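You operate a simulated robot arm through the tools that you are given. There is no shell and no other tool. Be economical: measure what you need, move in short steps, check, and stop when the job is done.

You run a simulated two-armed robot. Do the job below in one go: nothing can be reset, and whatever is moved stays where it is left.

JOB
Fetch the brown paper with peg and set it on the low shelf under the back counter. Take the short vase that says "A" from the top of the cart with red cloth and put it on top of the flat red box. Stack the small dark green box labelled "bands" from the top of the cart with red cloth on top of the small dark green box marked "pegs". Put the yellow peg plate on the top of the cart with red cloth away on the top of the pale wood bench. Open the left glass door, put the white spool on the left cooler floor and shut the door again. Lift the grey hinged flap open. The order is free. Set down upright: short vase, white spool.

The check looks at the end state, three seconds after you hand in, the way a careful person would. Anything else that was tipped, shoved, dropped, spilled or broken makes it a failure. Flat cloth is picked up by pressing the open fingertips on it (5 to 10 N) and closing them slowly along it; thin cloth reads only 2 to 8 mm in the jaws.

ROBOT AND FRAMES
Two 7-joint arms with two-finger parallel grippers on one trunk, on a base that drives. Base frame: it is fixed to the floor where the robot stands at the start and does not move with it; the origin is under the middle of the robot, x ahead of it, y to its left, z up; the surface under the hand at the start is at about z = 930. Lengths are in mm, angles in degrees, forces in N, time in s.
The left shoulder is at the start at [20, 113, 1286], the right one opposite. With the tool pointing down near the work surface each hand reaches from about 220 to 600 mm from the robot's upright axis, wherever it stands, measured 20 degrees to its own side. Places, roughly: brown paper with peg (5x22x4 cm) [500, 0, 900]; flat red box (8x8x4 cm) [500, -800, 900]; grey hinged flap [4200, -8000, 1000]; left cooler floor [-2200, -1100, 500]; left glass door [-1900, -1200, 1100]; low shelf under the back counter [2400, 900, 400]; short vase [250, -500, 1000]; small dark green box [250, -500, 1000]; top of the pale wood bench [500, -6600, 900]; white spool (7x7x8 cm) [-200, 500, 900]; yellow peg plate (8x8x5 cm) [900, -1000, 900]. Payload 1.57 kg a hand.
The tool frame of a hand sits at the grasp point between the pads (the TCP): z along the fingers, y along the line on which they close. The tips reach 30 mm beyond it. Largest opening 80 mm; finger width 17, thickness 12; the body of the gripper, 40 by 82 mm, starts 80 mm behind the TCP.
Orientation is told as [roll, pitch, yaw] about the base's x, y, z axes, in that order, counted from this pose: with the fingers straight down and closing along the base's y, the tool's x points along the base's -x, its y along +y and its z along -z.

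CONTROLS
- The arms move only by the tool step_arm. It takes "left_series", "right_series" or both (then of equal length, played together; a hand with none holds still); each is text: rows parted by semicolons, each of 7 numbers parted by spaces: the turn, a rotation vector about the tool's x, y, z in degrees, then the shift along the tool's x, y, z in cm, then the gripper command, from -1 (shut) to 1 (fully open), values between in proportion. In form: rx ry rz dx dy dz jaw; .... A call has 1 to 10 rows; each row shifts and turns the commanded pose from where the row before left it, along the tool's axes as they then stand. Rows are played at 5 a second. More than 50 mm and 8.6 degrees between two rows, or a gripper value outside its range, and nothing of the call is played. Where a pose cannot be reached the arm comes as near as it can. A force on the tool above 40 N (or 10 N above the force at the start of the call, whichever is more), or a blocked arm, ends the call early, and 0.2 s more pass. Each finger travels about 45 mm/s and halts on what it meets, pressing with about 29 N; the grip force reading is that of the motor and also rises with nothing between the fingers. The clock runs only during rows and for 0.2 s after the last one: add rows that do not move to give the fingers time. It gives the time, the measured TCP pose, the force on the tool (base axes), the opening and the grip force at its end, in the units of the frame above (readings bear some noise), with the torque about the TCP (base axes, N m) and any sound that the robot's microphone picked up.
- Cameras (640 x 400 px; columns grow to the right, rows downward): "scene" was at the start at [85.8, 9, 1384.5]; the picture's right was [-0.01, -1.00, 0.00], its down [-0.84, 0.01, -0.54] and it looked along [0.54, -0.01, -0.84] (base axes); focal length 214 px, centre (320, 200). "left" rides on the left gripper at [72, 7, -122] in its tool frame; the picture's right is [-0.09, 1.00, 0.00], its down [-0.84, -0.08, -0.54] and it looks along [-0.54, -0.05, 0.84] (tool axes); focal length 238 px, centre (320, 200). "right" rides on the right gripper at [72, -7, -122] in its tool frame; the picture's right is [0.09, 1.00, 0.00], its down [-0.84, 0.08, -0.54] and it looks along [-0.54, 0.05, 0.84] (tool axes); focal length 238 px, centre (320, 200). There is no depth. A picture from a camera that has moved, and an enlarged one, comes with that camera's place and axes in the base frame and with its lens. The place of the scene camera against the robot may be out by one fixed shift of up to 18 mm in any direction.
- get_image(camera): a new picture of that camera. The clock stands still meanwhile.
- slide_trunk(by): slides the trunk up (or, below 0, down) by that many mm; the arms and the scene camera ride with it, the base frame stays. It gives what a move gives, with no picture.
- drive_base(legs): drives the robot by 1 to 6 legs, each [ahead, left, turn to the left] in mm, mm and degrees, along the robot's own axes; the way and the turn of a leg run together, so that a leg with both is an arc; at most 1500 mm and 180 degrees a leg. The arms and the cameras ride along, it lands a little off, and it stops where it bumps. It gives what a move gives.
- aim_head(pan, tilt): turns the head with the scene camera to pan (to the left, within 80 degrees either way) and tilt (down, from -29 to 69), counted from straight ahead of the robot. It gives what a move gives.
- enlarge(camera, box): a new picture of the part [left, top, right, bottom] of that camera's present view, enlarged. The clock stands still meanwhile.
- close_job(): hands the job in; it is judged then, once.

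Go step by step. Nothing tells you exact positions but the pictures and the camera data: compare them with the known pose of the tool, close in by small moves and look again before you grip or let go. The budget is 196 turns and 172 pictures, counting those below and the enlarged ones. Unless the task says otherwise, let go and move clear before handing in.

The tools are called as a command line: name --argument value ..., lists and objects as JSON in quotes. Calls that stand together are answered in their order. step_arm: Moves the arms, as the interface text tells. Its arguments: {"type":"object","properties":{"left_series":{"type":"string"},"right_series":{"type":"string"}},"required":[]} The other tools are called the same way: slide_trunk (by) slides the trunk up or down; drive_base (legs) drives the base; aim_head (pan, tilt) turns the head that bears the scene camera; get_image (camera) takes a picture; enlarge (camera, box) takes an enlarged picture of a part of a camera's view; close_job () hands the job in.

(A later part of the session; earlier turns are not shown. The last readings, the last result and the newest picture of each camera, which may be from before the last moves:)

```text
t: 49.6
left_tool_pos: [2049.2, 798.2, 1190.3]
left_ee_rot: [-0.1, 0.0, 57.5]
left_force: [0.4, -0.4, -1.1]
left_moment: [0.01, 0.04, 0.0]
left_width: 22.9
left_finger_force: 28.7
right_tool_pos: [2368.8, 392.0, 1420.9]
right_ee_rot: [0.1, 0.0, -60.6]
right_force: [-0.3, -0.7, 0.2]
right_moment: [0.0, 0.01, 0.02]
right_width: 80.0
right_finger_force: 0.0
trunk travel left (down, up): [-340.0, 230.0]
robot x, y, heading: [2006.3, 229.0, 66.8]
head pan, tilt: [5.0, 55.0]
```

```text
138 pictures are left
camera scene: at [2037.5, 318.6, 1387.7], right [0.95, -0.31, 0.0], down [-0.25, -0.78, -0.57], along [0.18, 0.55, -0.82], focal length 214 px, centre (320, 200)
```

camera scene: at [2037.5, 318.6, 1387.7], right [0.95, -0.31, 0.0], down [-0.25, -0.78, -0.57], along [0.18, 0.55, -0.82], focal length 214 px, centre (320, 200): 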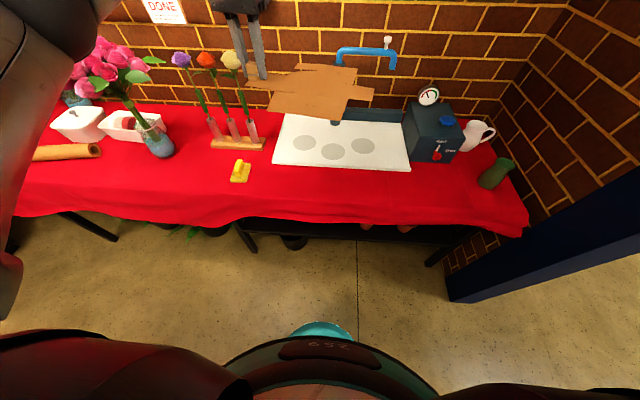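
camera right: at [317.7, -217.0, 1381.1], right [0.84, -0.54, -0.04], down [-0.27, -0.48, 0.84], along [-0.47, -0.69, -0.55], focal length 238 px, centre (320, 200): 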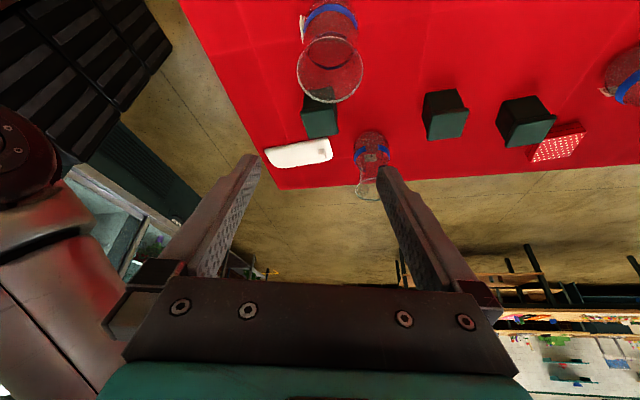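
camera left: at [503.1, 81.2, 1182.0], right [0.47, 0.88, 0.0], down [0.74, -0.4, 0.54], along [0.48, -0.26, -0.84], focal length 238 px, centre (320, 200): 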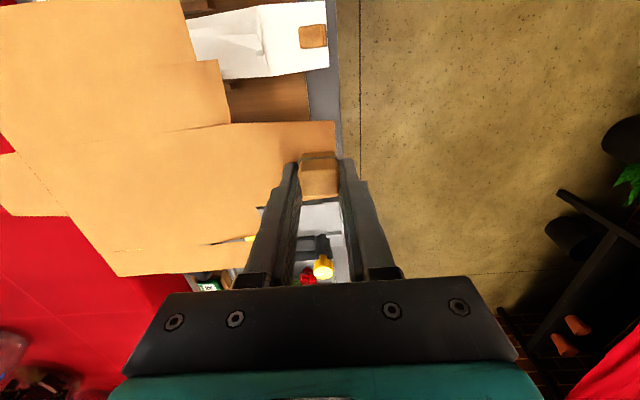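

I'll pull the left hand back from the counter, then turn it so the sheet points forward.

step_arm --left_series "0 0 0 4.5 0 0 -1;0 0 0 4.5 0 0 -1;0 0 0 4.5 0 0 -1;0 0 0 4.5 0 0 -1;0 0 0 4.5 0 0 -1;0 0 -8.3 0 0 0 -1;0 0 -8.3 0 0 0 -1;0 0 -8.3 0 0 0 -1;0 0 -8.3 0 0 0 -1;0 0 -8.3 0 0 0 -1"

step_arm --left_series "0 0 -8.3 0 0 0 -1;0 0 -8.3 0 0 0 -1;0 0 -8.3 0 0 0 -1;0 0 -8.3 0 0 0 -1;0 0 -8.3 0 0 0 -1;0 0 -8.3 0 0 0 -1;0 0 -8.3 0 0 0 -1"

get_image --camera "scene"

```text
t: 51.9
left_tool_pos: [1928.4, 609.2, 1189.4]
left_ee_rot: [0.0, 0.0, 99.3]
left_force: [0.1, 0.5, 0.4]
left_moment: [0.0, 0.03, 0.02]
left_width: 22.9
left_finger_force: 29.0
right_tool_pos: [2368.3, 391.9, 1420.7]
right_ee_rot: [0.0, 0.1, -60.6]
right_force: [0.5, -0.1, -0.1]
right_moment: [0.02, 0.02, 0.02]
right_width: 79.8
right_finger_force: 0.1
trunk travel left (down, up): [-340.0, 230.0]
robot x, y, heading: [2001.0, 236.0, 66.7]
head pan, tilt: [5.0, 55.0]
```

```text
t: 53.5
left_tool_pos: [1927.7, 608.0, 1189.6]
left_ee_rot: [0.0, 0.0, 157.3]
left_force: [-0.3, -0.6, -0.7]
left_moment: [-0.06, -0.01, 0.05]
left_width: 22.8
left_finger_force: 29.0
right_tool_pos: [2368.3, 391.8, 1420.7]
right_ee_rot: [0.0, 0.0, -60.5]
right_force: [0.1, 0.0, 0.1]
right_moment: [0.0, -0.01, 0.04]
right_width: 80.0
right_finger_force: 0.1
trunk travel left (down, up): [-340.0, 230.0]
robot x, y, heading: [2005.2, 233.4, 66.8]
head pan, tilt: [5.0, 55.0]
```

```text
137 pictures are left
camera scene: at [2037.3, 318.6, 1387.7], right [0.95, -0.31, 0.0], down [-0.25, -0.78, -0.57], along [0.18, 0.55, -0.82], focal length 214 px, centre (320, 200)
```

scene: 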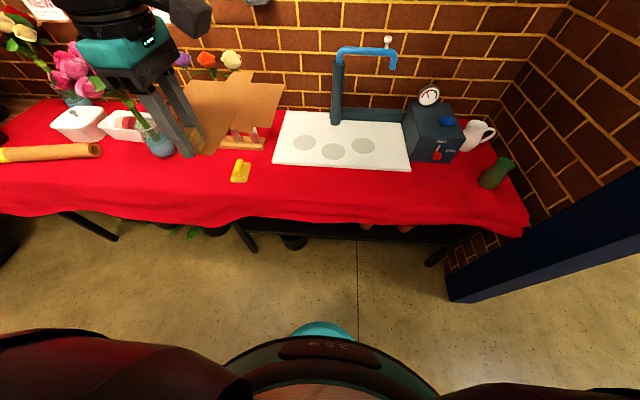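

I'll back off 300 mm, lower the trunk and look under the counter.

drive_base --legs '[[-280, 0, 0]]'

slide_trunk --by -340

aim_head --pan 0 --tilt 35

get_image --camera "scene"

```text
t: 55.4
left_tool_pos: [1817.0, 346.8, 1189.6]
left_ee_rot: [-0.1, 0.0, 157.2]
left_force: [-0.3, 0.8, 0.2]
left_moment: [0.03, 0.01, 0.01]
left_width: 22.7
left_finger_force: 28.2
right_tool_pos: [2257.9, 133.0, 1419.7]
right_ee_rot: [0.1, 0.0, -60.5]
right_force: [0.6, 0.6, -0.4]
right_moment: [0.02, -0.03, 0.01]
right_width: 79.9
right_finger_force: 0.0
trunk travel left (down, up): [-340.0, 230.0]
robot x, y, heading: [1894.5, -26.9, 66.6]
head pan, tilt: [5.0, 55.0]
```

```text
t: 58.8
left_tool_pos: [1818.6, 348.7, 851.5]
left_ee_rot: [0.0, 0.0, 157.2]
left_force: [0.6, 0.0, 0.2]
left_moment: [-0.02, 0.04, -0.03]
left_width: 22.7
left_finger_force: 29.0
right_tool_pos: [2258.0, 132.7, 1081.1]
right_ee_rot: [0.0, 0.1, -60.5]
right_force: [0.4, -0.3, 0.4]
right_moment: [-0.04, 0.0, 0.01]
right_width: 79.8
right_finger_force: 0.1
trunk travel left (down, up): [0.0, 570.0]
robot x, y, heading: [1896.0, -26.2, 66.8]
head pan, tilt: [5.0, 55.0]
```

```text
t: 59.6
left_tool_pos: [1818.3, 348.2, 851.0]
left_ee_rot: [0.0, -0.1, 157.2]
left_force: [0.4, -0.3, -0.3]
left_moment: [-0.03, 0.0, -0.03]
left_width: 22.5
left_finger_force: 29.5
right_tool_pos: [2258.3, 133.1, 1079.5]
right_ee_rot: [0.0, 0.0, -60.5]
right_force: [0.7, 0.1, 0.2]
right_moment: [0.01, 0.0, 0.03]
right_width: 79.8
right_finger_force: 0.0
trunk travel left (down, up): [0.0, 570.0]
robot x, y, heading: [1896.9, -29.7, 67.2]
head pan, tilt: [0.0, 35.0]
```

```text
136 pictures are left
camera scene: at [1938.9, 71.6, 1076.2], right [0.92, -0.39, 0.0], down [-0.22, -0.53, -0.82], along [0.32, 0.75, -0.57], focal length 214 px, centre (320, 200)
```

scene: 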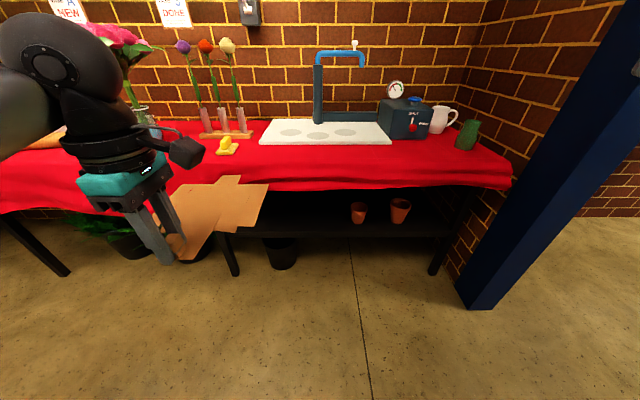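

The shelf board is at roughly z 320-350, with its free left part ahead of the hand; the cloth bottom is at z≈670. I'll tilt the fingers 40° forward and check the picture.

step_arm --left_series "8 0 0 0 0 0 -1;8 0 0 0 0 0 -1;8 0 0 0 0 0 -1;8 0 0 0 0 0 -1;8 0 0 0 0 0 -1;0 0 0 0 2.5 3 -1;0 0 0 0 2.5 3 -1;0 0 0 0 2.5 3 -1;0 0 0 0 2.5 3 -1;0 0 0 0 2.5 3 -1" --right_series "0 0 0 0 0 0 1;0 0 0 0 0 0 1;0 0 0 0 0 0 1;0 0 0 0 0 0 1;0 0 0 0 0 0 1;0 0 0 0 0 0 1;0 0 0 0 0 0 1;0 0 0 0 0 0 1;0 0 0 0 0 0 1;0 0 0 0 0 0 1"

get_image --camera "scene"

get_image --camera "left"

```text
t: 61.8
left_tool_pos: [1829.1, 406.5, 676.4]
left_ee_rot: [-40.1, 0.0, 157.2]
left_force: [-0.3, -0.4, -0.2]
left_moment: [0.0, 0.02, 0.0]
left_width: 22.9
left_finger_force: 29.0
left hand out of reach, approached as far as the arm can: row 4, 5, 6, 7
right_tool_pos: [2257.4, 132.9, 1080.2]
right_ee_rot: [0.0, 0.0, -60.5]
right_force: [-0.6, -0.3, -0.3]
right_moment: [0.0, 0.0, -0.01]
right_width: 80.0
right_finger_force: 0.2
trunk travel left (down, up): [0.0, 570.0]
robot x, y, heading: [1893.8, -25.2, 66.9]
head pan, tilt: [0.0, 35.0]
```

```text
135 pictures are left
camera scene: at [1938.9, 71.6, 1076.3], right [0.92, -0.39, 0.0], down [-0.22, -0.53, -0.82], along [0.32, 0.75, -0.57], focal length 214 px, centre (320, 200)
```

scene: 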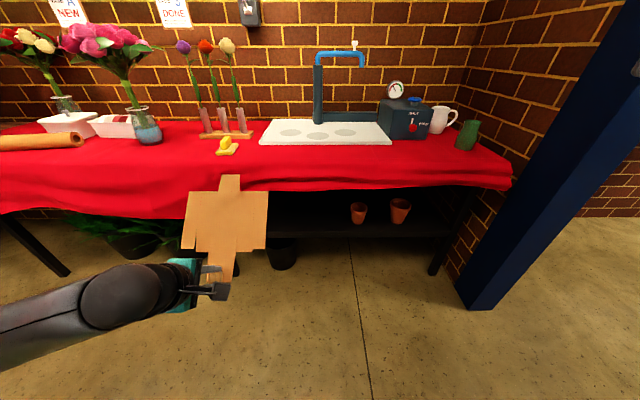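

```text
134 pictures are left
camera left: at [1862.8, 301.1, 763.8], right [-0.38, -0.67, -0.64], down [-0.88, 0.06, 0.46], along [-0.27, 0.74, -0.61], focal length 238 px, centre (320, 200)
```

left: 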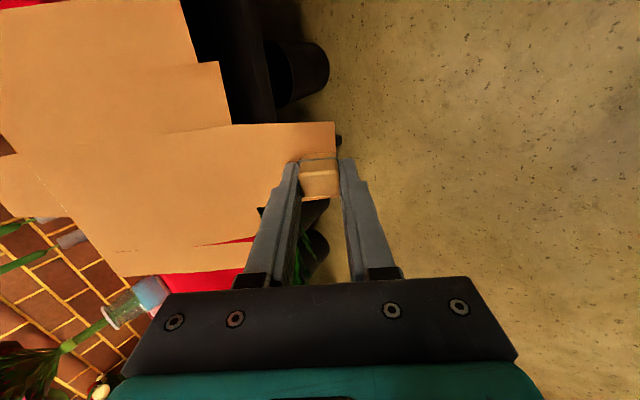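

The arm folds in low from the left, good. I'll lower the hand to about z 430.

step_arm --left_series "0 0 0 0 2.7 3.2 -1;0 0 0 0 2.7 3.2 -1;0 0 0 0 2.7 3.2 -1;0 0 0 0 2.7 3.2 -1;0 0 0 0 2.7 3.2 -1;0 0 0 0 2.7 3.2 -1"

get_image --camera "scene"

```text
t: 63.2
left_tool_pos: [1829.2, 409.5, 613.4]
left_ee_rot: [-40.0, 0.0, 157.2]
left_force: [0.2, 0.2, -0.3]
left_moment: [0.0, 0.04, 0.0]
left_width: 23.0
left_finger_force: 28.3
left hand out of reach, approached as far as the arm can: row 2, 3, 4, 5, 6
right_tool_pos: [2258.9, 132.9, 1080.7]
right_ee_rot: [0.0, 0.0, -60.5]
right_force: [-0.5, -0.7, 0.0]
right_moment: [0.03, 0.02, 0.0]
right_width: 79.9
right_finger_force: 0.1
trunk travel left (down, up): [0.0, 570.0]
robot x, y, heading: [1894.9, -24.0, 66.9]
head pan, tilt: [0.0, 35.0]
```

```text
133 pictures are left
camera scene: at [1938.9, 71.6, 1076.3], right [0.92, -0.39, 0.0], down [-0.22, -0.53, -0.82], along [0.32, 0.75, -0.57], focal length 214 px, centre (320, 200)
```

scene: 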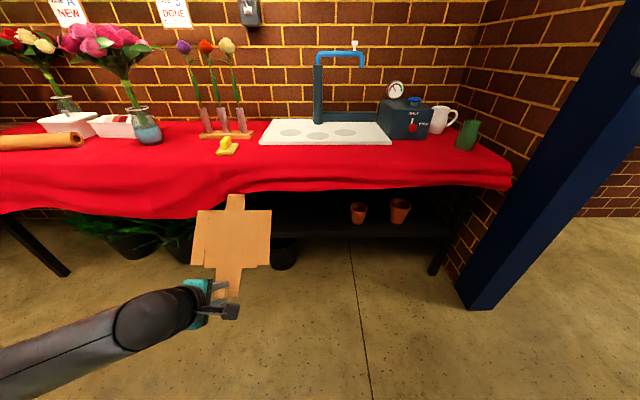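

Depth is limited at this tilt; I'll reduce the tilt to about 20° and see how low it gets.

step_arm --left_series "-8 0 0 0 0 0 -1;-8 0 0 0 0 0 -1;-4 0 0 0 0 0 -1;0 0 0 0 0 0 -1"

get_image --camera "scene"

```text
t: 64.2
left_tool_pos: [1829.2, 411.1, 613.1]
left_ee_rot: [-20.0, 0.0, 157.2]
left_force: [-0.2, 0.3, 0.0]
left_moment: [0.01, -0.01, -0.01]
left_width: 22.9
left_finger_force: 29.4
right_tool_pos: [2259.0, 133.6, 1080.3]
right_ee_rot: [0.0, 0.0, -60.5]
right_force: [0.2, -0.2, 0.8]
right_moment: [0.01, 0.0, 0.0]
right_width: 80.1
right_finger_force: 0.0
trunk travel left (down, up): [0.0, 570.0]
robot x, y, heading: [1890.8, -24.7, 66.8]
head pan, tilt: [0.0, 35.0]
```

```text
132 pictures are left
camera scene: at [1938.9, 71.6, 1076.3], right [0.92, -0.39, 0.0], down [-0.22, -0.53, -0.82], along [0.32, 0.75, -0.57], focal length 214 px, centre (320, 200)
```

scene: 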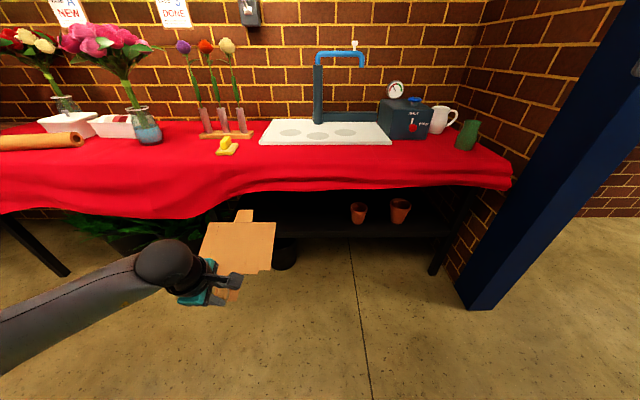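

step_arm --left_series "0 0 0 0 1.4 3.7 -1;0 0 0 0 1.4 3.7 -1;0 0 0 0 1.4 3.7 -1;0 0 0 0 1.4 3.7 -1;0 0 0 0 1.4 3.7 -1"

get_image --camera "scene"

```text
t: 65.4
left_tool_pos: [1830.6, 411.4, 411.8]
left_ee_rot: [-20.1, 0.0, 157.2]
left_force: [0.1, -0.4, -0.5]
left_moment: [0.0, 0.01, 0.03]
left_width: 23.2
left_finger_force: 28.3
right_tool_pos: [2258.3, 133.6, 1080.8]
right_ee_rot: [0.0, 0.0, -60.7]
right_force: [0.1, -0.2, -0.5]
right_moment: [0.0, -0.02, 0.01]
right_width: 79.9
right_finger_force: 0.0
trunk travel left (down, up): [0.0, 570.0]
robot x, y, heading: [1894.8, -28.7, 67.1]
head pan, tilt: [0.0, 35.0]
```

```text
131 pictures are left
camera scene: at [1938.9, 71.6, 1076.3], right [0.92, -0.39, 0.0], down [-0.22, -0.53, -0.82], along [0.32, 0.75, -0.57], focal length 214 px, centre (320, 200)
```

scene: 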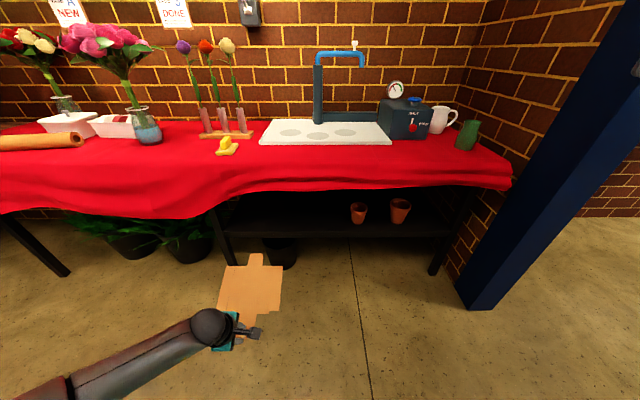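

Now the hand is at z 412 with a low wrist. I'll zoom on the shelf to fix its height before driving in.

enlarge --camera "scene" --box '[200, 170, 470, 290]'

get_image --camera "left"

```text
2.37 times, centred on (335, 230) of scene
camera zoom: at [1938.9, 71.6, 1076.3], right [0.92, -0.39, 0.0], down [-0.22, -0.53, -0.82], along [0.32, 0.75, -0.57], focal length 508 px, centre (284, 129)
```

zoom: 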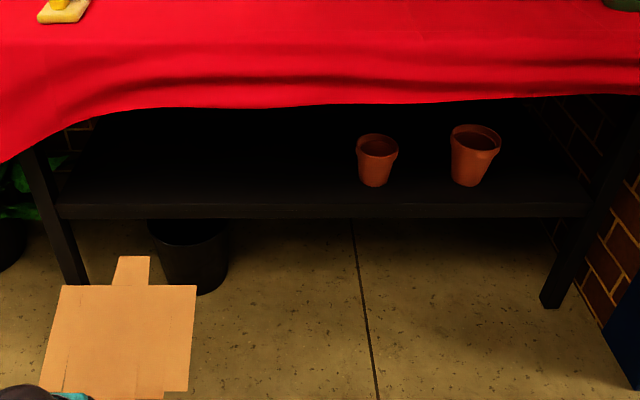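

```text
129 pictures are left
camera left: at [1878.2, 337.0, 524.5], right [-0.45, -0.83, -0.34], down [-0.81, 0.22, 0.54], along [-0.37, 0.52, -0.77], focal length 238 px, centre (320, 200)
```

left: 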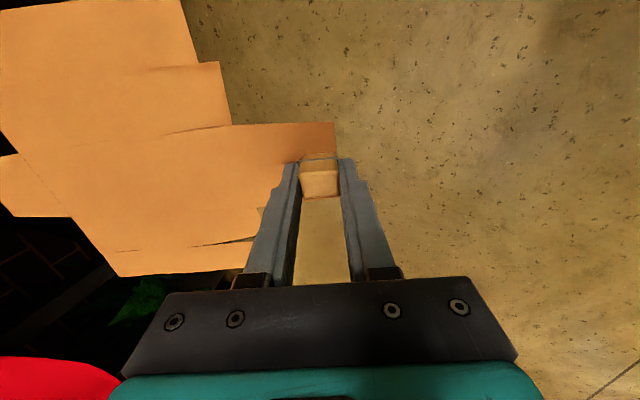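

Shelf top is near z 332, front edge ~895 mm ahead of the robot. I'll drive ahead 450 with the hand low, then check.

drive_base --legs '[[450, 0, 0]]'

aim_head --pan 20 --tilt 60

get_image --camera "scene"

get_image --camera "left"

```text
t: 68.1
left_tool_pos: [2006.4, 828.4, 413.3]
left_ee_rot: [-20.0, 0.0, 157.4]
left_force: [-0.5, -0.7, -1.1]
left_moment: [-0.01, 0.0, -0.01]
left_width: 22.9
left_finger_force: 28.7
right_tool_pos: [2434.8, 553.0, 1080.1]
right_ee_rot: [0.0, 0.1, -60.3]
right_force: [-1.1, 0.1, -0.5]
right_moment: [0.01, 0.01, -0.03]
right_width: 80.1
right_finger_force: 0.2
trunk travel left (down, up): [0.0, 570.0]
robot x, y, heading: [2071.7, 388.7, 67.2]
head pan, tilt: [0.0, 35.0]
```

```text
t: 69.0
left_tool_pos: [2006.7, 828.9, 413.7]
left_ee_rot: [-20.0, 0.0, 157.4]
left_force: [-0.2, 0.4, -0.5]
left_moment: [0.01, -0.01, 0.0]
left_width: 22.9
left_finger_force: 29.1
right_tool_pos: [2435.4, 552.2, 1080.5]
right_ee_rot: [0.0, 0.0, -60.3]
right_force: [-0.5, 0.5, -0.3]
right_moment: [-0.01, -0.01, 0.03]
right_width: 79.9
right_finger_force: 0.0
trunk travel left (down, up): [0.0, 570.0]
robot x, y, heading: [2067.5, 389.0, 67.0]
head pan, tilt: [20.0, 60.0]
```

```text
128 pictures are left
camera scene: at [2084.9, 475.7, 1042.0], right [1.0, -0.05, 0.0], down [-0.04, -0.86, -0.5], along [0.03, 0.5, -0.87], focal length 214 px, centre (320, 200)
```

scene: 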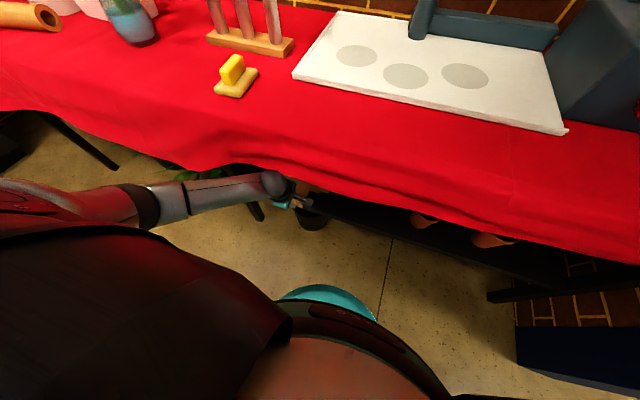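

```text
127 pictures are left
camera left: at [2054.6, 755.7, 525.2], right [-0.45, -0.83, -0.34], down [-0.82, 0.22, 0.54], along [-0.37, 0.52, -0.77], focal length 238 px, centre (320, 200)
```

left: 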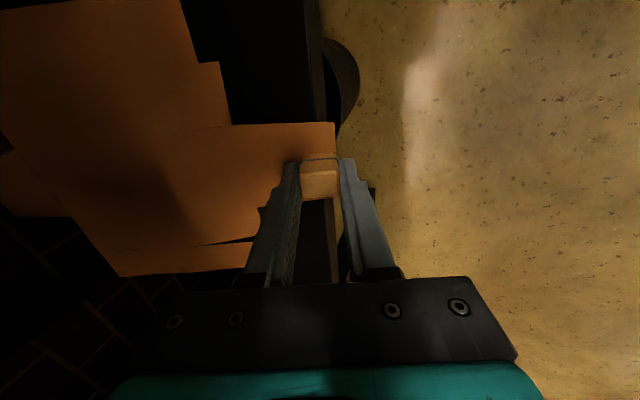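

Shelf edge runs just under the peg; I'll extend 80 mm inward, then start lowering.

step_arm --left_series "0 0 0 0 -3.76 1.37 -1;0 0 0 0 -3.76 1.37 -1;0 0 0 0 0.34 0.94 -1;0 0 0 0 0.34 0.94 -1;0 0 0 0 0.34 0.94 -1;0 0 0 0 0 0 -1"

get_image --camera "left"

```text
t: 70.2
left_tool_pos: [2037.9, 903.3, 390.6]
left_ee_rot: [-19.9, 0.2, 157.5]
left_force: [-4.6, -13.9, 21.4]
left_moment: [-0.64, 0.19, 0.01]
left_width: 23.1
left_finger_force: 29.0
right_tool_pos: [2435.0, 551.8, 1080.2]
right_ee_rot: [0.1, 0.1, -60.3]
right_force: [-0.3, 0.1, 0.2]
right_moment: [-0.01, 0.02, 0.01]
right_width: 79.8
right_finger_force: 0.0
trunk travel left (down, up): [0.0, 570.0]
robot x, y, heading: [2069.7, 389.1, 67.1]
head pan, tilt: [20.0, 60.0]
stopped in row 5 (left hand): the force on the tool passed its limit at 50 N (the readings are from after the stop); the commanded pose is now the measured one
```

```text
126 pictures are left
camera left: at [2085.5, 830.2, 502.8], right [-0.44, -0.83, -0.34], down [-0.82, 0.22, 0.53], along [-0.37, 0.51, -0.77], focal length 238 px, centre (320, 200)
```

left: 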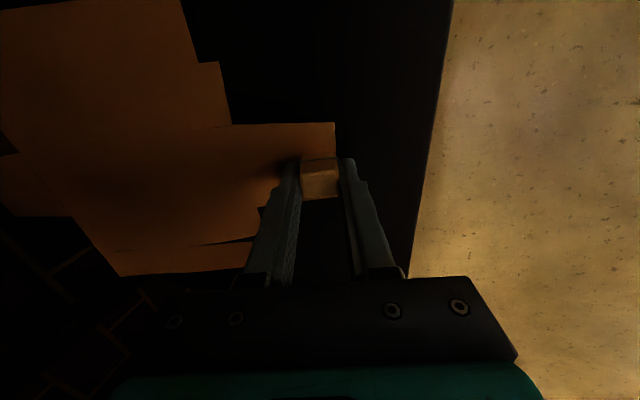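

Contact with the shelf; the paper is inside the edge. I'll lift a touch, reduce the tilt, then open slowly.

step_arm --left_series "0 0 0 0 -0.15 -0.5 -1;-6 0 0 0 0 0 -1;-6 0 0 0 0 0 -1;0 0 0 0 0 0.3 -1;0 0 0 0 0 0.3 -1"

```text
t: 71.4
left_tool_pos: [2039.0, 903.5, 389.8]
left_ee_rot: [-7.9, 0.1, 157.4]
left_force: [-3.7, -7.9, 19.8]
left_moment: [-0.46, 0.0, -0.05]
left_width: 22.7
left_finger_force: 28.7
right_tool_pos: [2433.7, 550.2, 1081.1]
right_ee_rot: [0.1, 0.1, -60.4]
right_force: [-0.2, -0.5, -0.9]
right_moment: [-0.03, 0.0, 0.0]
right_width: 79.9
right_finger_force: 0.0
trunk travel left (down, up): [0.0, 570.0]
robot x, y, heading: [2070.5, 386.0, 67.2]
head pan, tilt: [20.0, 60.0]
```

step_arm --left_series "0 0 0 0 0 0 -0.2;0 0 0 0 0 0 0;0 0 0 0 0 0 0.1;0 0 0 0 0 0 0.1;0 0 0 0 0 0 0.1"

get_image --camera "left"

```text
t: 72.6
left_tool_pos: [2039.0, 905.2, 389.8]
left_ee_rot: [-8.0, 0.0, 157.4]
left_force: [1.8, 5.2, 8.1]
left_moment: [0.01, -0.01, 0.0]
left_width: 37.7
left_finger_force: 0.1
right_tool_pos: [2434.2, 553.3, 1081.6]
right_ee_rot: [0.0, 0.0, -60.3]
right_force: [-0.6, 0.4, 0.1]
right_moment: [0.03, 0.01, 0.03]
right_width: 79.9
right_finger_force: 0.0
trunk travel left (down, up): [0.0, 570.0]
robot x, y, heading: [2072.7, 387.6, 67.2]
head pan, tilt: [20.0, 60.0]
```

```text
125 pictures are left
camera left: at [2095.7, 854.1, 508.3], right [-0.46, -0.88, -0.14], down [-0.77, 0.32, 0.55], along [-0.43, 0.36, -0.83], focal length 238 px, centre (320, 200)
```

left: 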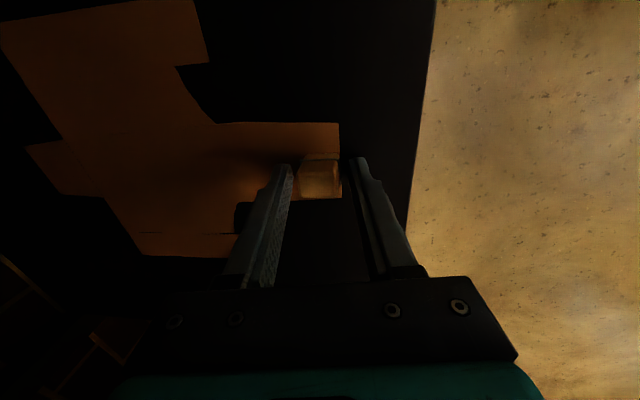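

Released; the sheet lies flat on the shelf. I'll lift clear and back away.

step_arm --left_series "0 0 0 0 0 -2 0.1;0 0 0 0 0 -3 0.1;0 0 0 0 3 -1 0.1;0 0 0 0 4 -1 0.1"

drive_base --legs '[[-500, 0, 0]]'

aim_head --pan 0 --tilt 35

get_image --camera "scene"

```text
t: 73.6
left_tool_pos: [2006.9, 830.9, 447.0]
left_ee_rot: [-7.9, 0.0, 157.6]
left_force: [-0.2, -0.4, 0.2]
left_moment: [0.01, -0.01, -0.01]
left_width: 44.1
left_finger_force: 0.0
right_tool_pos: [2434.1, 552.4, 1080.0]
right_ee_rot: [0.0, 0.0, -60.3]
right_force: [-0.3, 0.1, 0.6]
right_moment: [-0.02, 0.04, 0.04]
right_width: 80.0
right_finger_force: 0.0
trunk travel left (down, up): [0.0, 570.0]
robot x, y, heading: [2072.7, 390.3, 67.4]
head pan, tilt: [20.0, 60.0]
```

```text
t: 76.6
left_tool_pos: [1812.2, 366.9, 446.7]
left_ee_rot: [-7.9, 0.1, 157.8]
left_force: [0.1, 0.3, -1.1]
left_moment: [0.0, -0.01, 0.03]
left_width: 43.8
left_finger_force: 0.2
right_tool_pos: [2239.8, 89.6, 1081.4]
right_ee_rot: [0.0, -0.1, -60.1]
right_force: [1.2, -0.1, 0.2]
right_moment: [-0.03, 0.01, 0.0]
right_width: 79.9
right_finger_force: 0.0
trunk travel left (down, up): [0.0, 570.0]
robot x, y, heading: [1878.2, -73.6, 67.5]
head pan, tilt: [20.0, 60.0]
```

```text
t: 77.5
left_tool_pos: [1812.2, 367.0, 447.0]
left_ee_rot: [-7.9, 0.1, 157.7]
left_force: [0.3, -1.0, 0.4]
left_moment: [0.03, 0.01, 0.03]
left_width: 43.9
left_finger_force: 0.1
right_tool_pos: [2239.6, 90.0, 1079.6]
right_ee_rot: [0.0, -0.1, -60.0]
right_force: [-0.3, 0.0, -0.6]
right_moment: [-0.04, -0.03, 0.0]
right_width: 79.9
right_finger_force: 0.2
trunk travel left (down, up): [0.0, 570.0]
robot x, y, heading: [1879.1, -70.0, 67.3]
head pan, tilt: [0.0, 35.0]
```

```text
124 pictures are left
camera scene: at [1921.0, 26.0, 1076.2], right [0.92, -0.38, 0.0], down [-0.22, -0.53, -0.82], along [0.31, 0.76, -0.57], focal length 214 px, centre (320, 200)
```

scene: 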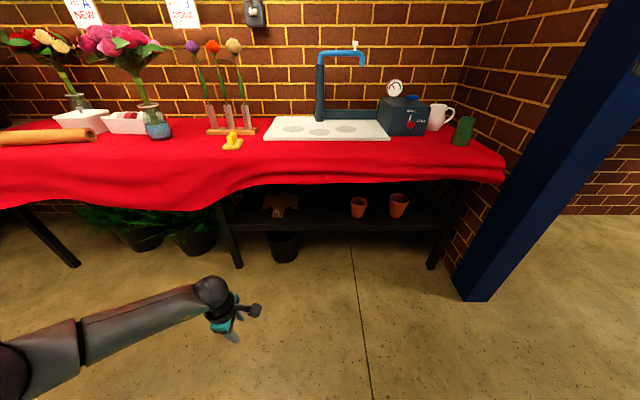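

Paper is on the shelf. Next the spool and cooler: I'll raise the trunk and bring both hands back to a natural orientation.

slide_trunk --by 340

step_arm --left_series "-7.9 0 0 0 0 0 1;0 0 8.5 0 0 -3.5 1;0 0 8.5 0 0 -3.5 1;0 0 8.5 0 0 -3.5 1;0 0 8.5 0 0 -3.5 1;0 0 8.5 0 0 -3.5 1;0 0 8.5 0 0 -3.5 1;0 0 8.5 0 0 -3.5 1;0 0 8.5 0 0 -3.5 1;0 0 8.5 0 0 -3.5 1" --right_series "0 0 -8.5 0 0 2 1;0 0 -8.5 0 0 2 1;0 0 -8.5 0 0 2 1;0 0 -8.5 0 0 2 1;0 0 -8.5 0 0 2 1;0 0 -8.5 0 0 2 1;0 0 -8.5 0 0 2 1;0 0 -8.5 0 0 2 1;0 0 -8.5 0 0 2 1;0 0 -8.5 0 0 2 1"

step_arm --left_series "0 0 8.5 0 0 0 1;0 0 4.6 0 0 0 1;0 0 0 0 0 0 1;0 0 0 0 0 0 1;0 0 0 0 0 0 1" --right_series "0 0 -8.5 0 0 0 1;0 0 -8.5 0 0 0 1;0 0 -8.5 0 0 0 1;0 0 -8.5 0 0 0 1;0 0 -8.5 0 0 0 1"

```text
t: 80.8
left_tool_pos: [1811.8, 366.1, 787.9]
left_ee_rot: [-7.9, 0.1, 157.8]
left_force: [1.2, 0.8, -0.1]
left_moment: [0.01, -0.02, 0.01]
left_width: 43.7
left_finger_force: 0.0
right_tool_pos: [2240.2, 90.2, 1420.8]
right_ee_rot: [-0.1, 0.0, -60.0]
right_force: [-0.4, 0.8, 0.0]
right_moment: [0.02, -0.03, -0.01]
right_width: 79.9
right_finger_force: 0.0
trunk travel left (down, up): [-340.0, 230.0]
robot x, y, heading: [1875.5, -77.3, 67.3]
head pan, tilt: [0.0, 35.0]
```

```text
t: 83.0
left_tool_pos: [1811.5, 367.0, 1102.6]
left_ee_rot: [-0.1, 0.0, 81.1]
left_force: [0.3, -0.1, -0.2]
left_moment: [-0.01, -0.04, 0.02]
left_width: 80.2
left_finger_force: 0.1
right_tool_pos: [2242.1, 90.0, 1219.9]
right_ee_rot: [0.1, -0.1, 25.1]
right_force: [-0.1, 0.2, 0.0]
right_moment: [-0.04, 0.01, 0.01]
right_width: 79.9
right_finger_force: 0.1
trunk travel left (down, up): [-340.0, 230.0]
robot x, y, heading: [1876.5, -74.9, 67.3]
head pan, tilt: [0.0, 35.0]
```

```text
t: 84.2
left_tool_pos: [1812.2, 367.4, 1101.7]
left_ee_rot: [-0.1, 0.1, 68.1]
left_force: [-0.1, -0.1, -0.4]
left_moment: [-0.01, 0.02, 0.01]
left_width: 80.0
left_finger_force: 0.0
right_tool_pos: [2240.4, 88.9, 1221.1]
right_ee_rot: [0.0, 0.0, 67.6]
right_force: [-0.4, 0.2, -0.6]
right_moment: [-0.02, 0.02, 0.01]
right_width: 79.8
right_finger_force: 0.1
trunk travel left (down, up): [-340.0, 230.0]
robot x, y, heading: [1877.1, -74.2, 67.6]
head pan, tilt: [0.0, 35.0]
```

Both hands are natural again. I'll turn to heading ~157 and drive back down the corridor.

drive_base --legs '[[0, 0, 89.5], [1450, 0, 0]]'

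aim_head --pan 0 --tilt 30

get_image --camera "scene"

```text
t: 95.1
left_tool_pos: [121.8, 493.3, 1101.6]
left_ee_rot: [0.0, 0.0, 155.4]
left_force: [0.2, -0.5, 0.2]
left_moment: [0.01, 0.01, 0.03]
left_width: 80.0
left_finger_force: 0.0
right_tool_pos: [419.0, 907.3, 1220.3]
right_ee_rot: [0.0, -0.1, 154.8]
right_force: [-0.1, -0.1, 0.1]
right_moment: [-0.01, 0.0, -0.05]
right_width: 79.9
right_finger_force: 0.0
trunk travel left (down, up): [-340.0, 230.0]
robot x, y, heading: [566.6, 534.1, 154.7]
head pan, tilt: [0.0, 35.0]
```

```text
t: 95.8
left_tool_pos: [121.0, 492.8, 1102.8]
left_ee_rot: [-0.1, 0.0, 155.4]
left_force: [0.3, 0.9, 0.6]
left_moment: [0.02, -0.05, 0.01]
left_width: 80.0
left_finger_force: 0.0
right_tool_pos: [419.2, 909.0, 1220.8]
right_ee_rot: [0.0, -0.1, 154.6]
right_force: [1.1, -0.1, 0.2]
right_moment: [-0.01, 0.0, 0.01]
right_width: 80.3
right_finger_force: 0.0
trunk travel left (down, up): [-340.0, 230.0]
robot x, y, heading: [565.8, 539.9, 154.6]
head pan, tilt: [0.0, 30.0]
```

```text
123 pictures are left
camera scene: at [481.2, 590.0, 1424.0], right [0.43, 0.9, 0.0], down [0.45, -0.21, -0.87], along [-0.78, 0.37, -0.5], focal length 214 px, centre (320, 200)
```

scene: 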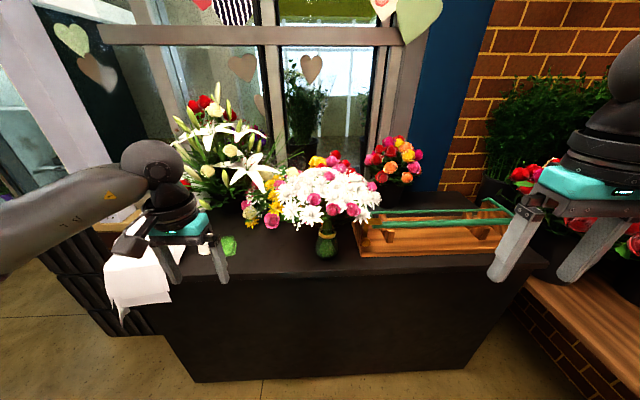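

enlarge --camera "scene" --box '[80, 190, 280, 320]'

get_image --camera "left"

```text
3.08 times, centred on (180, 255) of scene
camera zoom: at [481.2, 590.0, 1424.0], right [0.43, 0.9, 0.0], down [0.45, -0.21, -0.87], along [-0.78, 0.37, -0.5], focal length 660 px, centre (751, 31)
```

zoom: 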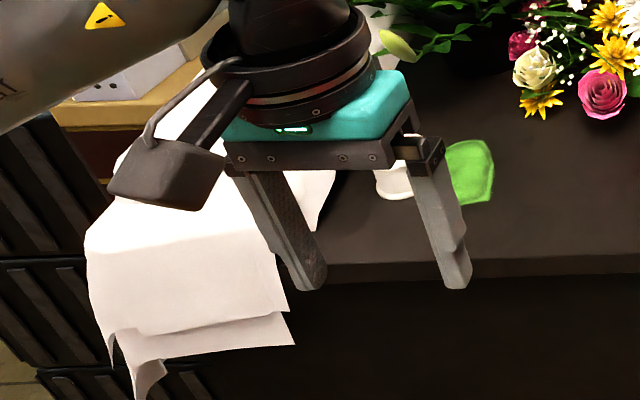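

```text
121 pictures are left
camera left: at [184.1, 455.7, 1223.4], right [-0.5, -0.87, 0.0], down [-0.73, 0.42, 0.54], along [-0.47, 0.27, -0.84], focal length 238 px, centre (320, 200)
```

left: 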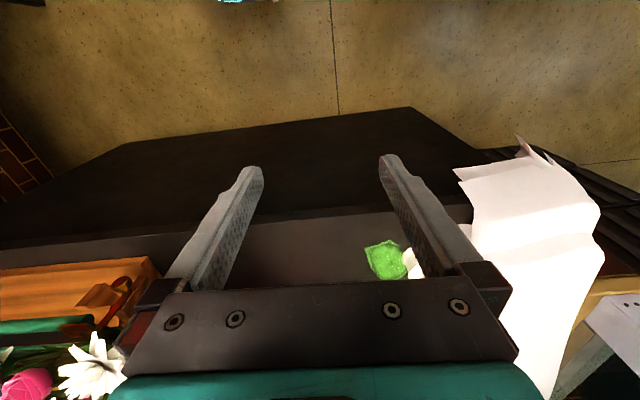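

The spool stands behind a green foam at about (-170,474). I'll drive nearer, lifting the left hand a bit first.

step_arm --left_series "0 0 0 3 3 -3 1;0 0 0 3 3 -3 1"

drive_base --legs '[[169, 124, 18]]'

aim_head --pan 5 --tilt 48

get_image --camera "scene"

get_image --camera "left"

```text
refused: row 1 steps farther than a row can; nothing moved
```

```text
t: 97.4
left_tool_pos: [-48.2, 293.6, 1102.3]
left_ee_rot: [-0.1, 0.0, 172.9]
left_force: [-0.4, -0.2, -0.5]
left_moment: [-0.01, -0.04, 0.01]
left_width: 80.0
left_finger_force: 0.1
right_tool_pos: [111.7, 779.3, 1220.6]
right_ee_rot: [0.0, 0.0, 172.2]
right_force: [-0.3, -0.7, 0.1]
right_moment: [0.0, -0.03, 0.0]
right_width: 80.0
right_finger_force: 0.1
trunk travel left (down, up): [-340.0, 230.0]
robot x, y, heading: [361.6, 470.7, 172.4]
head pan, tilt: [0.0, 30.0]
```

```text
t: 98.2
left_tool_pos: [-46.9, 293.7, 1101.7]
left_ee_rot: [-0.2, 0.0, 172.8]
left_force: [-0.3, 0.7, -0.3]
left_moment: [0.0, 0.03, 0.01]
left_width: 79.9
left_finger_force: 0.1
right_tool_pos: [110.8, 780.0, 1221.0]
right_ee_rot: [0.0, 0.0, 172.2]
right_force: [-0.3, 1.1, -0.3]
right_moment: [0.0, 0.01, 0.03]
right_width: 79.9
right_finger_force: 0.1
trunk travel left (down, up): [-340.0, 230.0]
robot x, y, heading: [362.1, 467.6, 172.3]
head pan, tilt: [5.0, 48.0]
```

```text
120 pictures are left
camera scene: at [280.8, 484.8, 1397.3], right [0.05, 1.0, 0.0], down [0.74, -0.04, -0.67], along [-0.67, 0.03, -0.74], focal length 214 px, centre (320, 200)
```

scene: 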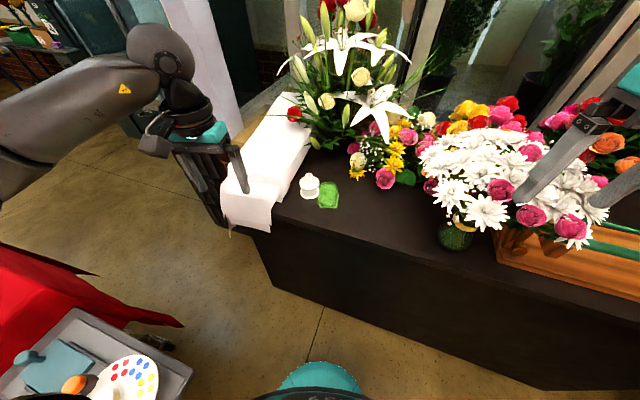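

```text
119 pictures are left
camera left: at [23.6, 276.8, 1223.3], right [-0.21, -0.98, 0.0], down [-0.82, 0.18, 0.54], along [-0.53, 0.12, -0.84], focal length 238 px, centre (320, 200)
```

left: 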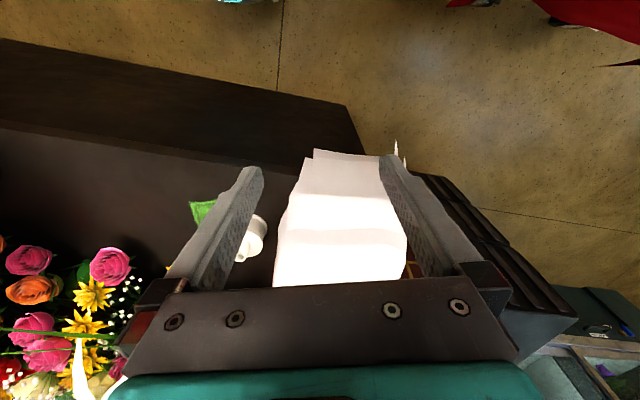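

Spool is near (-230,468) with a green foam block touching its right/front. I'll turn the hand so it closes clear of the foam, and zoom on the spool.

step_arm --left_series "0 0 -8.2 0 0 -0.5 1;0 0 -8.2 0 0 -0.5 1;0 0 -8.2 0 0 -0.5 1;0 0 -8.2 0 0 -0.5 1;0 0 -8.2 0 0 -0.5 1;0 0 -8.2 0 0 -0.5 1;0 0 -8.2 0 0 -0.5 1;0 0 -8.2 0 0 -0.5 1"

enlarge --camera "scene" --box '[260, 140, 380, 230]'

```text
t: 100.0
left_tool_pos: [-47.5, 295.1, 1142.0]
left_ee_rot: [-0.1, 0.0, -121.2]
left_force: [0.5, -0.1, 0.5]
left_moment: [-0.02, 0.01, -0.02]
left_width: 80.1
left_finger_force: 0.0
right_tool_pos: [111.5, 778.3, 1220.3]
right_ee_rot: [0.1, -0.1, 172.2]
right_force: [-1.0, -0.1, -0.9]
right_moment: [0.01, -0.01, 0.01]
right_width: 80.0
right_finger_force: 0.1
trunk travel left (down, up): [-340.0, 230.0]
robot x, y, heading: [361.5, 468.2, 172.1]
head pan, tilt: [5.0, 48.0]
```

```text
4.44 times, centred on (320, 185) of scene
camera zoom: at [280.8, 484.8, 1397.3], right [0.05, 1.0, 0.0], down [0.74, -0.04, -0.67], along [-0.67, 0.03, -0.74], focal length 953 px, centre (320, 267)
```

zoom: 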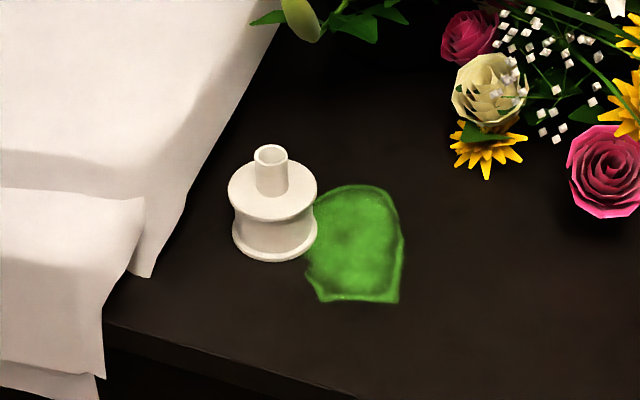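

The spool has a ~24 mm tube on top – a good handle. Moving above it.

step_arm --left_series "0 0 0 0.83 -4.25 0 0.4;0 0 0 0.83 -4.25 0 0.4;0 0 0 0.83 -4.25 0 0.4;0 0 0 0.83 -4.25 0 0.4;0 0 0 0.83 -4.25 0 0.4;0 0 0 0.83 -4.25 0 0.4;0 0 0 0 0 3 0.4;0 0 0 0 0 3 0.4;0 0 0 0 0 0 0.4"

get_image --camera "left"

get_image --camera "scene"

```text
t: 102.0
left_tool_pos: [-215.7, 455.5, 1077.9]
left_ee_rot: [-0.1, -0.1, -121.5]
left_force: [-0.3, 0.7, 0.0]
left_moment: [-0.02, 0.02, 0.02]
left_width: 55.8
left_finger_force: 0.1
left hand out of reach, approached as far as the arm can: row 6
right_tool_pos: [111.8, 780.3, 1220.2]
right_ee_rot: [-0.1, 0.0, 172.2]
right_force: [0.0, -0.9, 0.4]
right_moment: [-0.05, -0.02, 0.02]
right_width: 79.8
right_finger_force: 0.1
trunk travel left (down, up): [-340.0, 230.0]
robot x, y, heading: [363.1, 466.8, 172.3]
head pan, tilt: [5.0, 48.0]
```

```text
117 pictures are left
camera left: at [-172.1, 511.6, 1199.2], right [0.8, -0.6, 0.0], down [-0.5, -0.67, 0.54], along [-0.33, -0.43, -0.84], focal length 238 px, centre (320, 200)
```

left: 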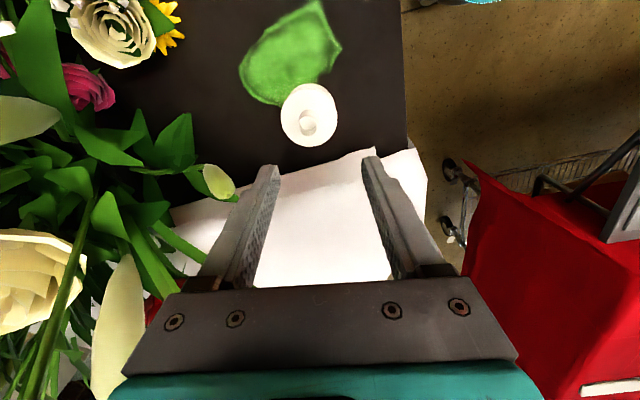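

```text
116 pictures are left
camera scene: at [280.9, 485.0, 1397.3], right [0.05, 1.0, 0.0], down [0.74, -0.04, -0.67], along [-0.67, 0.03, -0.74], focal length 214 px, centre (320, 200)
```

scene: 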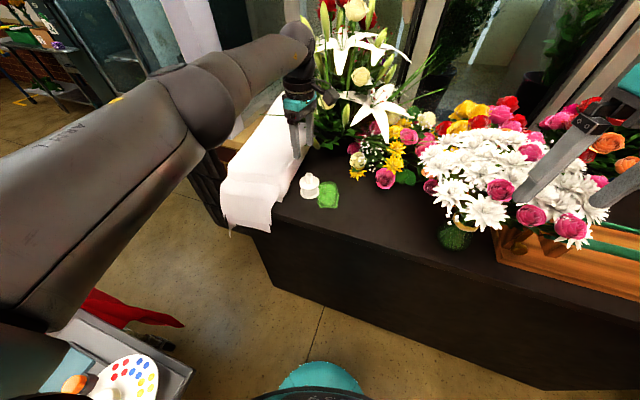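

Tube top is at about (-221,470,961). I'll align and descend to just above it.

step_arm --left_series "0 0 0 1.0 -1.2 0 0.2;0 0 0 0 0 4 0.2;0 0 0 0 0 3.3 0.2;0 0 0 0 0 0 0.2"

get_image --camera "left"

```text
t: 103.0
left_tool_pos: [-211.6, 466.0, 1006.8]
left_ee_rot: [-0.1, 0.1, -121.5]
left_force: [0.5, 0.4, -0.1]
left_moment: [0.04, -0.02, 0.01]
left_width: 47.8
left_finger_force: 0.1
left hand out of reach, approached as far as the arm can: row 1, 3
right_tool_pos: [112.1, 779.6, 1219.8]
right_ee_rot: [0.0, -0.1, 172.3]
right_force: [-0.3, -0.1, 0.6]
right_moment: [-0.02, -0.02, 0.02]
right_width: 79.9
right_finger_force: 0.1
trunk travel left (down, up): [-340.0, 230.0]
robot x, y, heading: [363.0, 467.8, 172.1]
head pan, tilt: [5.0, 48.0]
```

```text
115 pictures are left
camera left: at [-168.6, 522.5, 1128.3], right [0.8, -0.6, 0.0], down [-0.5, -0.67, 0.54], along [-0.33, -0.43, -0.84], focal length 238 px, centre (320, 200)
```

left: 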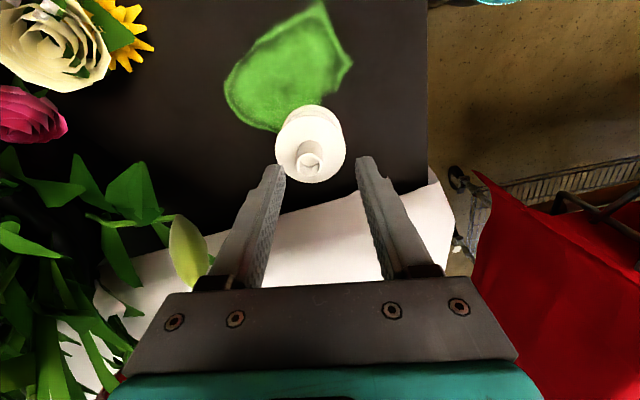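

Just out of reach. I'll pull the hand back 35 mm away from the lilies and drive ahead 40 mm.

step_arm --left_series "0 0 0 1.8 3 -1 0.2;0 0 0 0 0 0 0.2"

drive_base --legs '[[40, 0, 0]]'

get_image --camera "left"

```text
t: 103.6
left_tool_pos: [-174.8, 466.7, 1017.4]
left_ee_rot: [0.0, 0.1, -121.3]
left_force: [0.1, 0.6, 0.4]
left_moment: [0.03, -0.01, 0.0]
left_width: 48.0
left_finger_force: 0.0
right_tool_pos: [110.6, 779.0, 1219.9]
right_ee_rot: [-0.1, 0.1, 172.2]
right_force: [-0.6, -1.4, -0.3]
right_moment: [0.01, -0.01, -0.04]
right_width: 80.0
right_finger_force: 0.1
trunk travel left (down, up): [-340.0, 230.0]
robot x, y, heading: [360.4, 472.5, 172.0]
head pan, tilt: [5.0, 48.0]
```

```text
t: 104.5
left_tool_pos: [-217.3, 471.3, 1017.6]
left_ee_rot: [-0.1, 0.0, -121.3]
left_force: [-0.8, -0.4, -0.6]
left_moment: [-0.03, -0.05, 0.02]
left_width: 48.1
left_finger_force: 0.2
right_tool_pos: [69.8, 784.7, 1219.9]
right_ee_rot: [0.0, -0.1, 172.3]
right_force: [-1.2, 0.3, 0.4]
right_moment: [0.0, -0.03, 0.0]
right_width: 79.9
right_finger_force: 0.1
trunk travel left (down, up): [-340.0, 230.0]
robot x, y, heading: [324.4, 477.3, 172.3]
head pan, tilt: [5.0, 48.0]
```

```text
114 pictures are left
camera left: at [-173.0, 527.9, 1139.4], right [0.8, -0.6, 0.0], down [-0.5, -0.67, 0.54], along [-0.32, -0.43, -0.84], focal length 238 px, centre (320, 200)
```

left: 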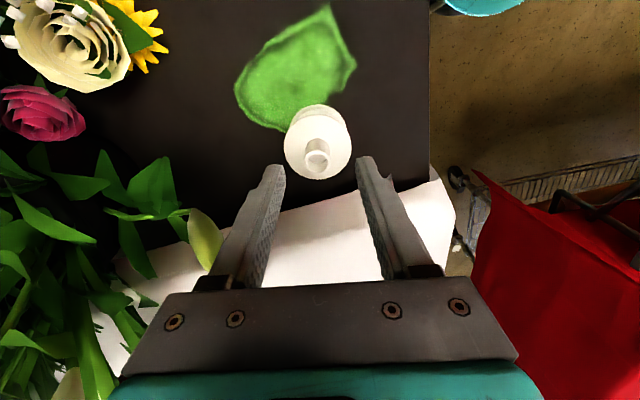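

Aligned within a few mm. Fine shift, descend and grip the tube.

step_arm --left_series "0 0 0 -0.4 -0.2 1 0.2;0 0 0 0 0 2 0.2;0 0 0 0 0 1.5 0.2;0 0 0 0 0 0 0.2"

get_image --camera "left"

```text
t: 105.5
left_tool_pos: [-219.4, 469.7, 974.6]
left_ee_rot: [-0.1, 0.0, -121.5]
left_force: [-0.7, 0.0, 1.3]
left_moment: [0.04, 0.02, 0.0]
left_width: 47.9
left_finger_force: 0.1
right_tool_pos: [71.4, 784.7, 1219.5]
right_ee_rot: [0.0, 0.0, 172.3]
right_force: [0.1, 0.1, -0.5]
right_moment: [0.01, 0.0, 0.0]
right_width: 80.0
right_finger_force: 0.1
trunk travel left (down, up): [-340.0, 230.0]
robot x, y, heading: [324.8, 477.2, 172.3]
head pan, tilt: [5.0, 48.0]
```

```text
113 pictures are left
camera left: at [-175.6, 525.5, 1095.2], right [0.8, -0.6, 0.0], down [-0.5, -0.67, 0.54], along [-0.33, -0.43, -0.84], focal length 238 px, centre (320, 200)
```

left: 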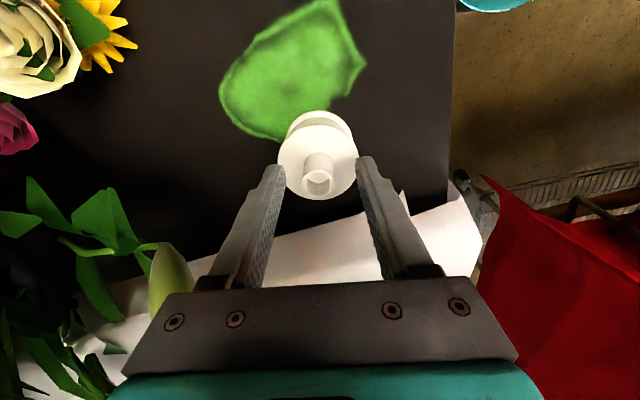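

step_arm --left_series "0 0 0 0 0 0.5 0.2;0 0 0 0 0 0 -0.3;0 0 0 0 0 0 -1;0 0 0 0 0 0 -1;0 0 0 0 0 0 -1;0 0 0 0 0 -2 -1;0 0 0 0 0 -4 -1;0 0 0 0 0 -4 -1"

get_image --camera "left"

```text
t: 107.3
left_tool_pos: [-218.3, 469.4, 1069.9]
left_ee_rot: [-0.1, 0.1, -121.5]
left_force: [-0.9, -0.6, -0.1]
left_moment: [0.04, 0.03, 0.01]
left_width: 21.7
left_finger_force: 29.3
right_tool_pos: [69.4, 783.4, 1219.7]
right_ee_rot: [0.1, 0.0, 172.4]
right_force: [-0.9, -0.5, -0.1]
right_moment: [0.01, -0.03, -0.05]
right_width: 80.1
right_finger_force: 0.1
trunk travel left (down, up): [-340.0, 230.0]
robot x, y, heading: [325.1, 474.8, 172.5]
head pan, tilt: [5.0, 48.0]
```

```text
112 pictures are left
camera left: at [-175.1, 525.3, 1191.0], right [0.8, -0.6, 0.0], down [-0.5, -0.67, 0.54], along [-0.32, -0.43, -0.84], focal length 238 px, centre (320, 200)
```

left: 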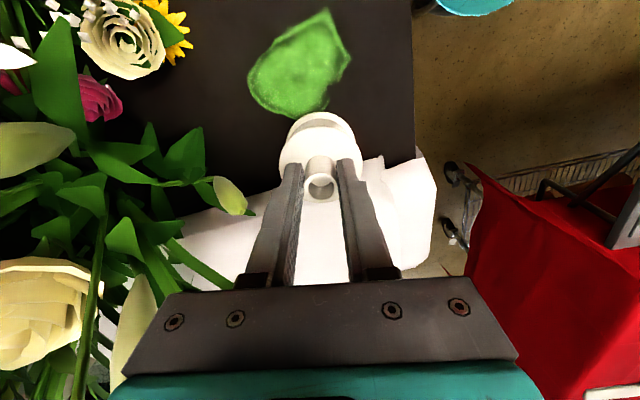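

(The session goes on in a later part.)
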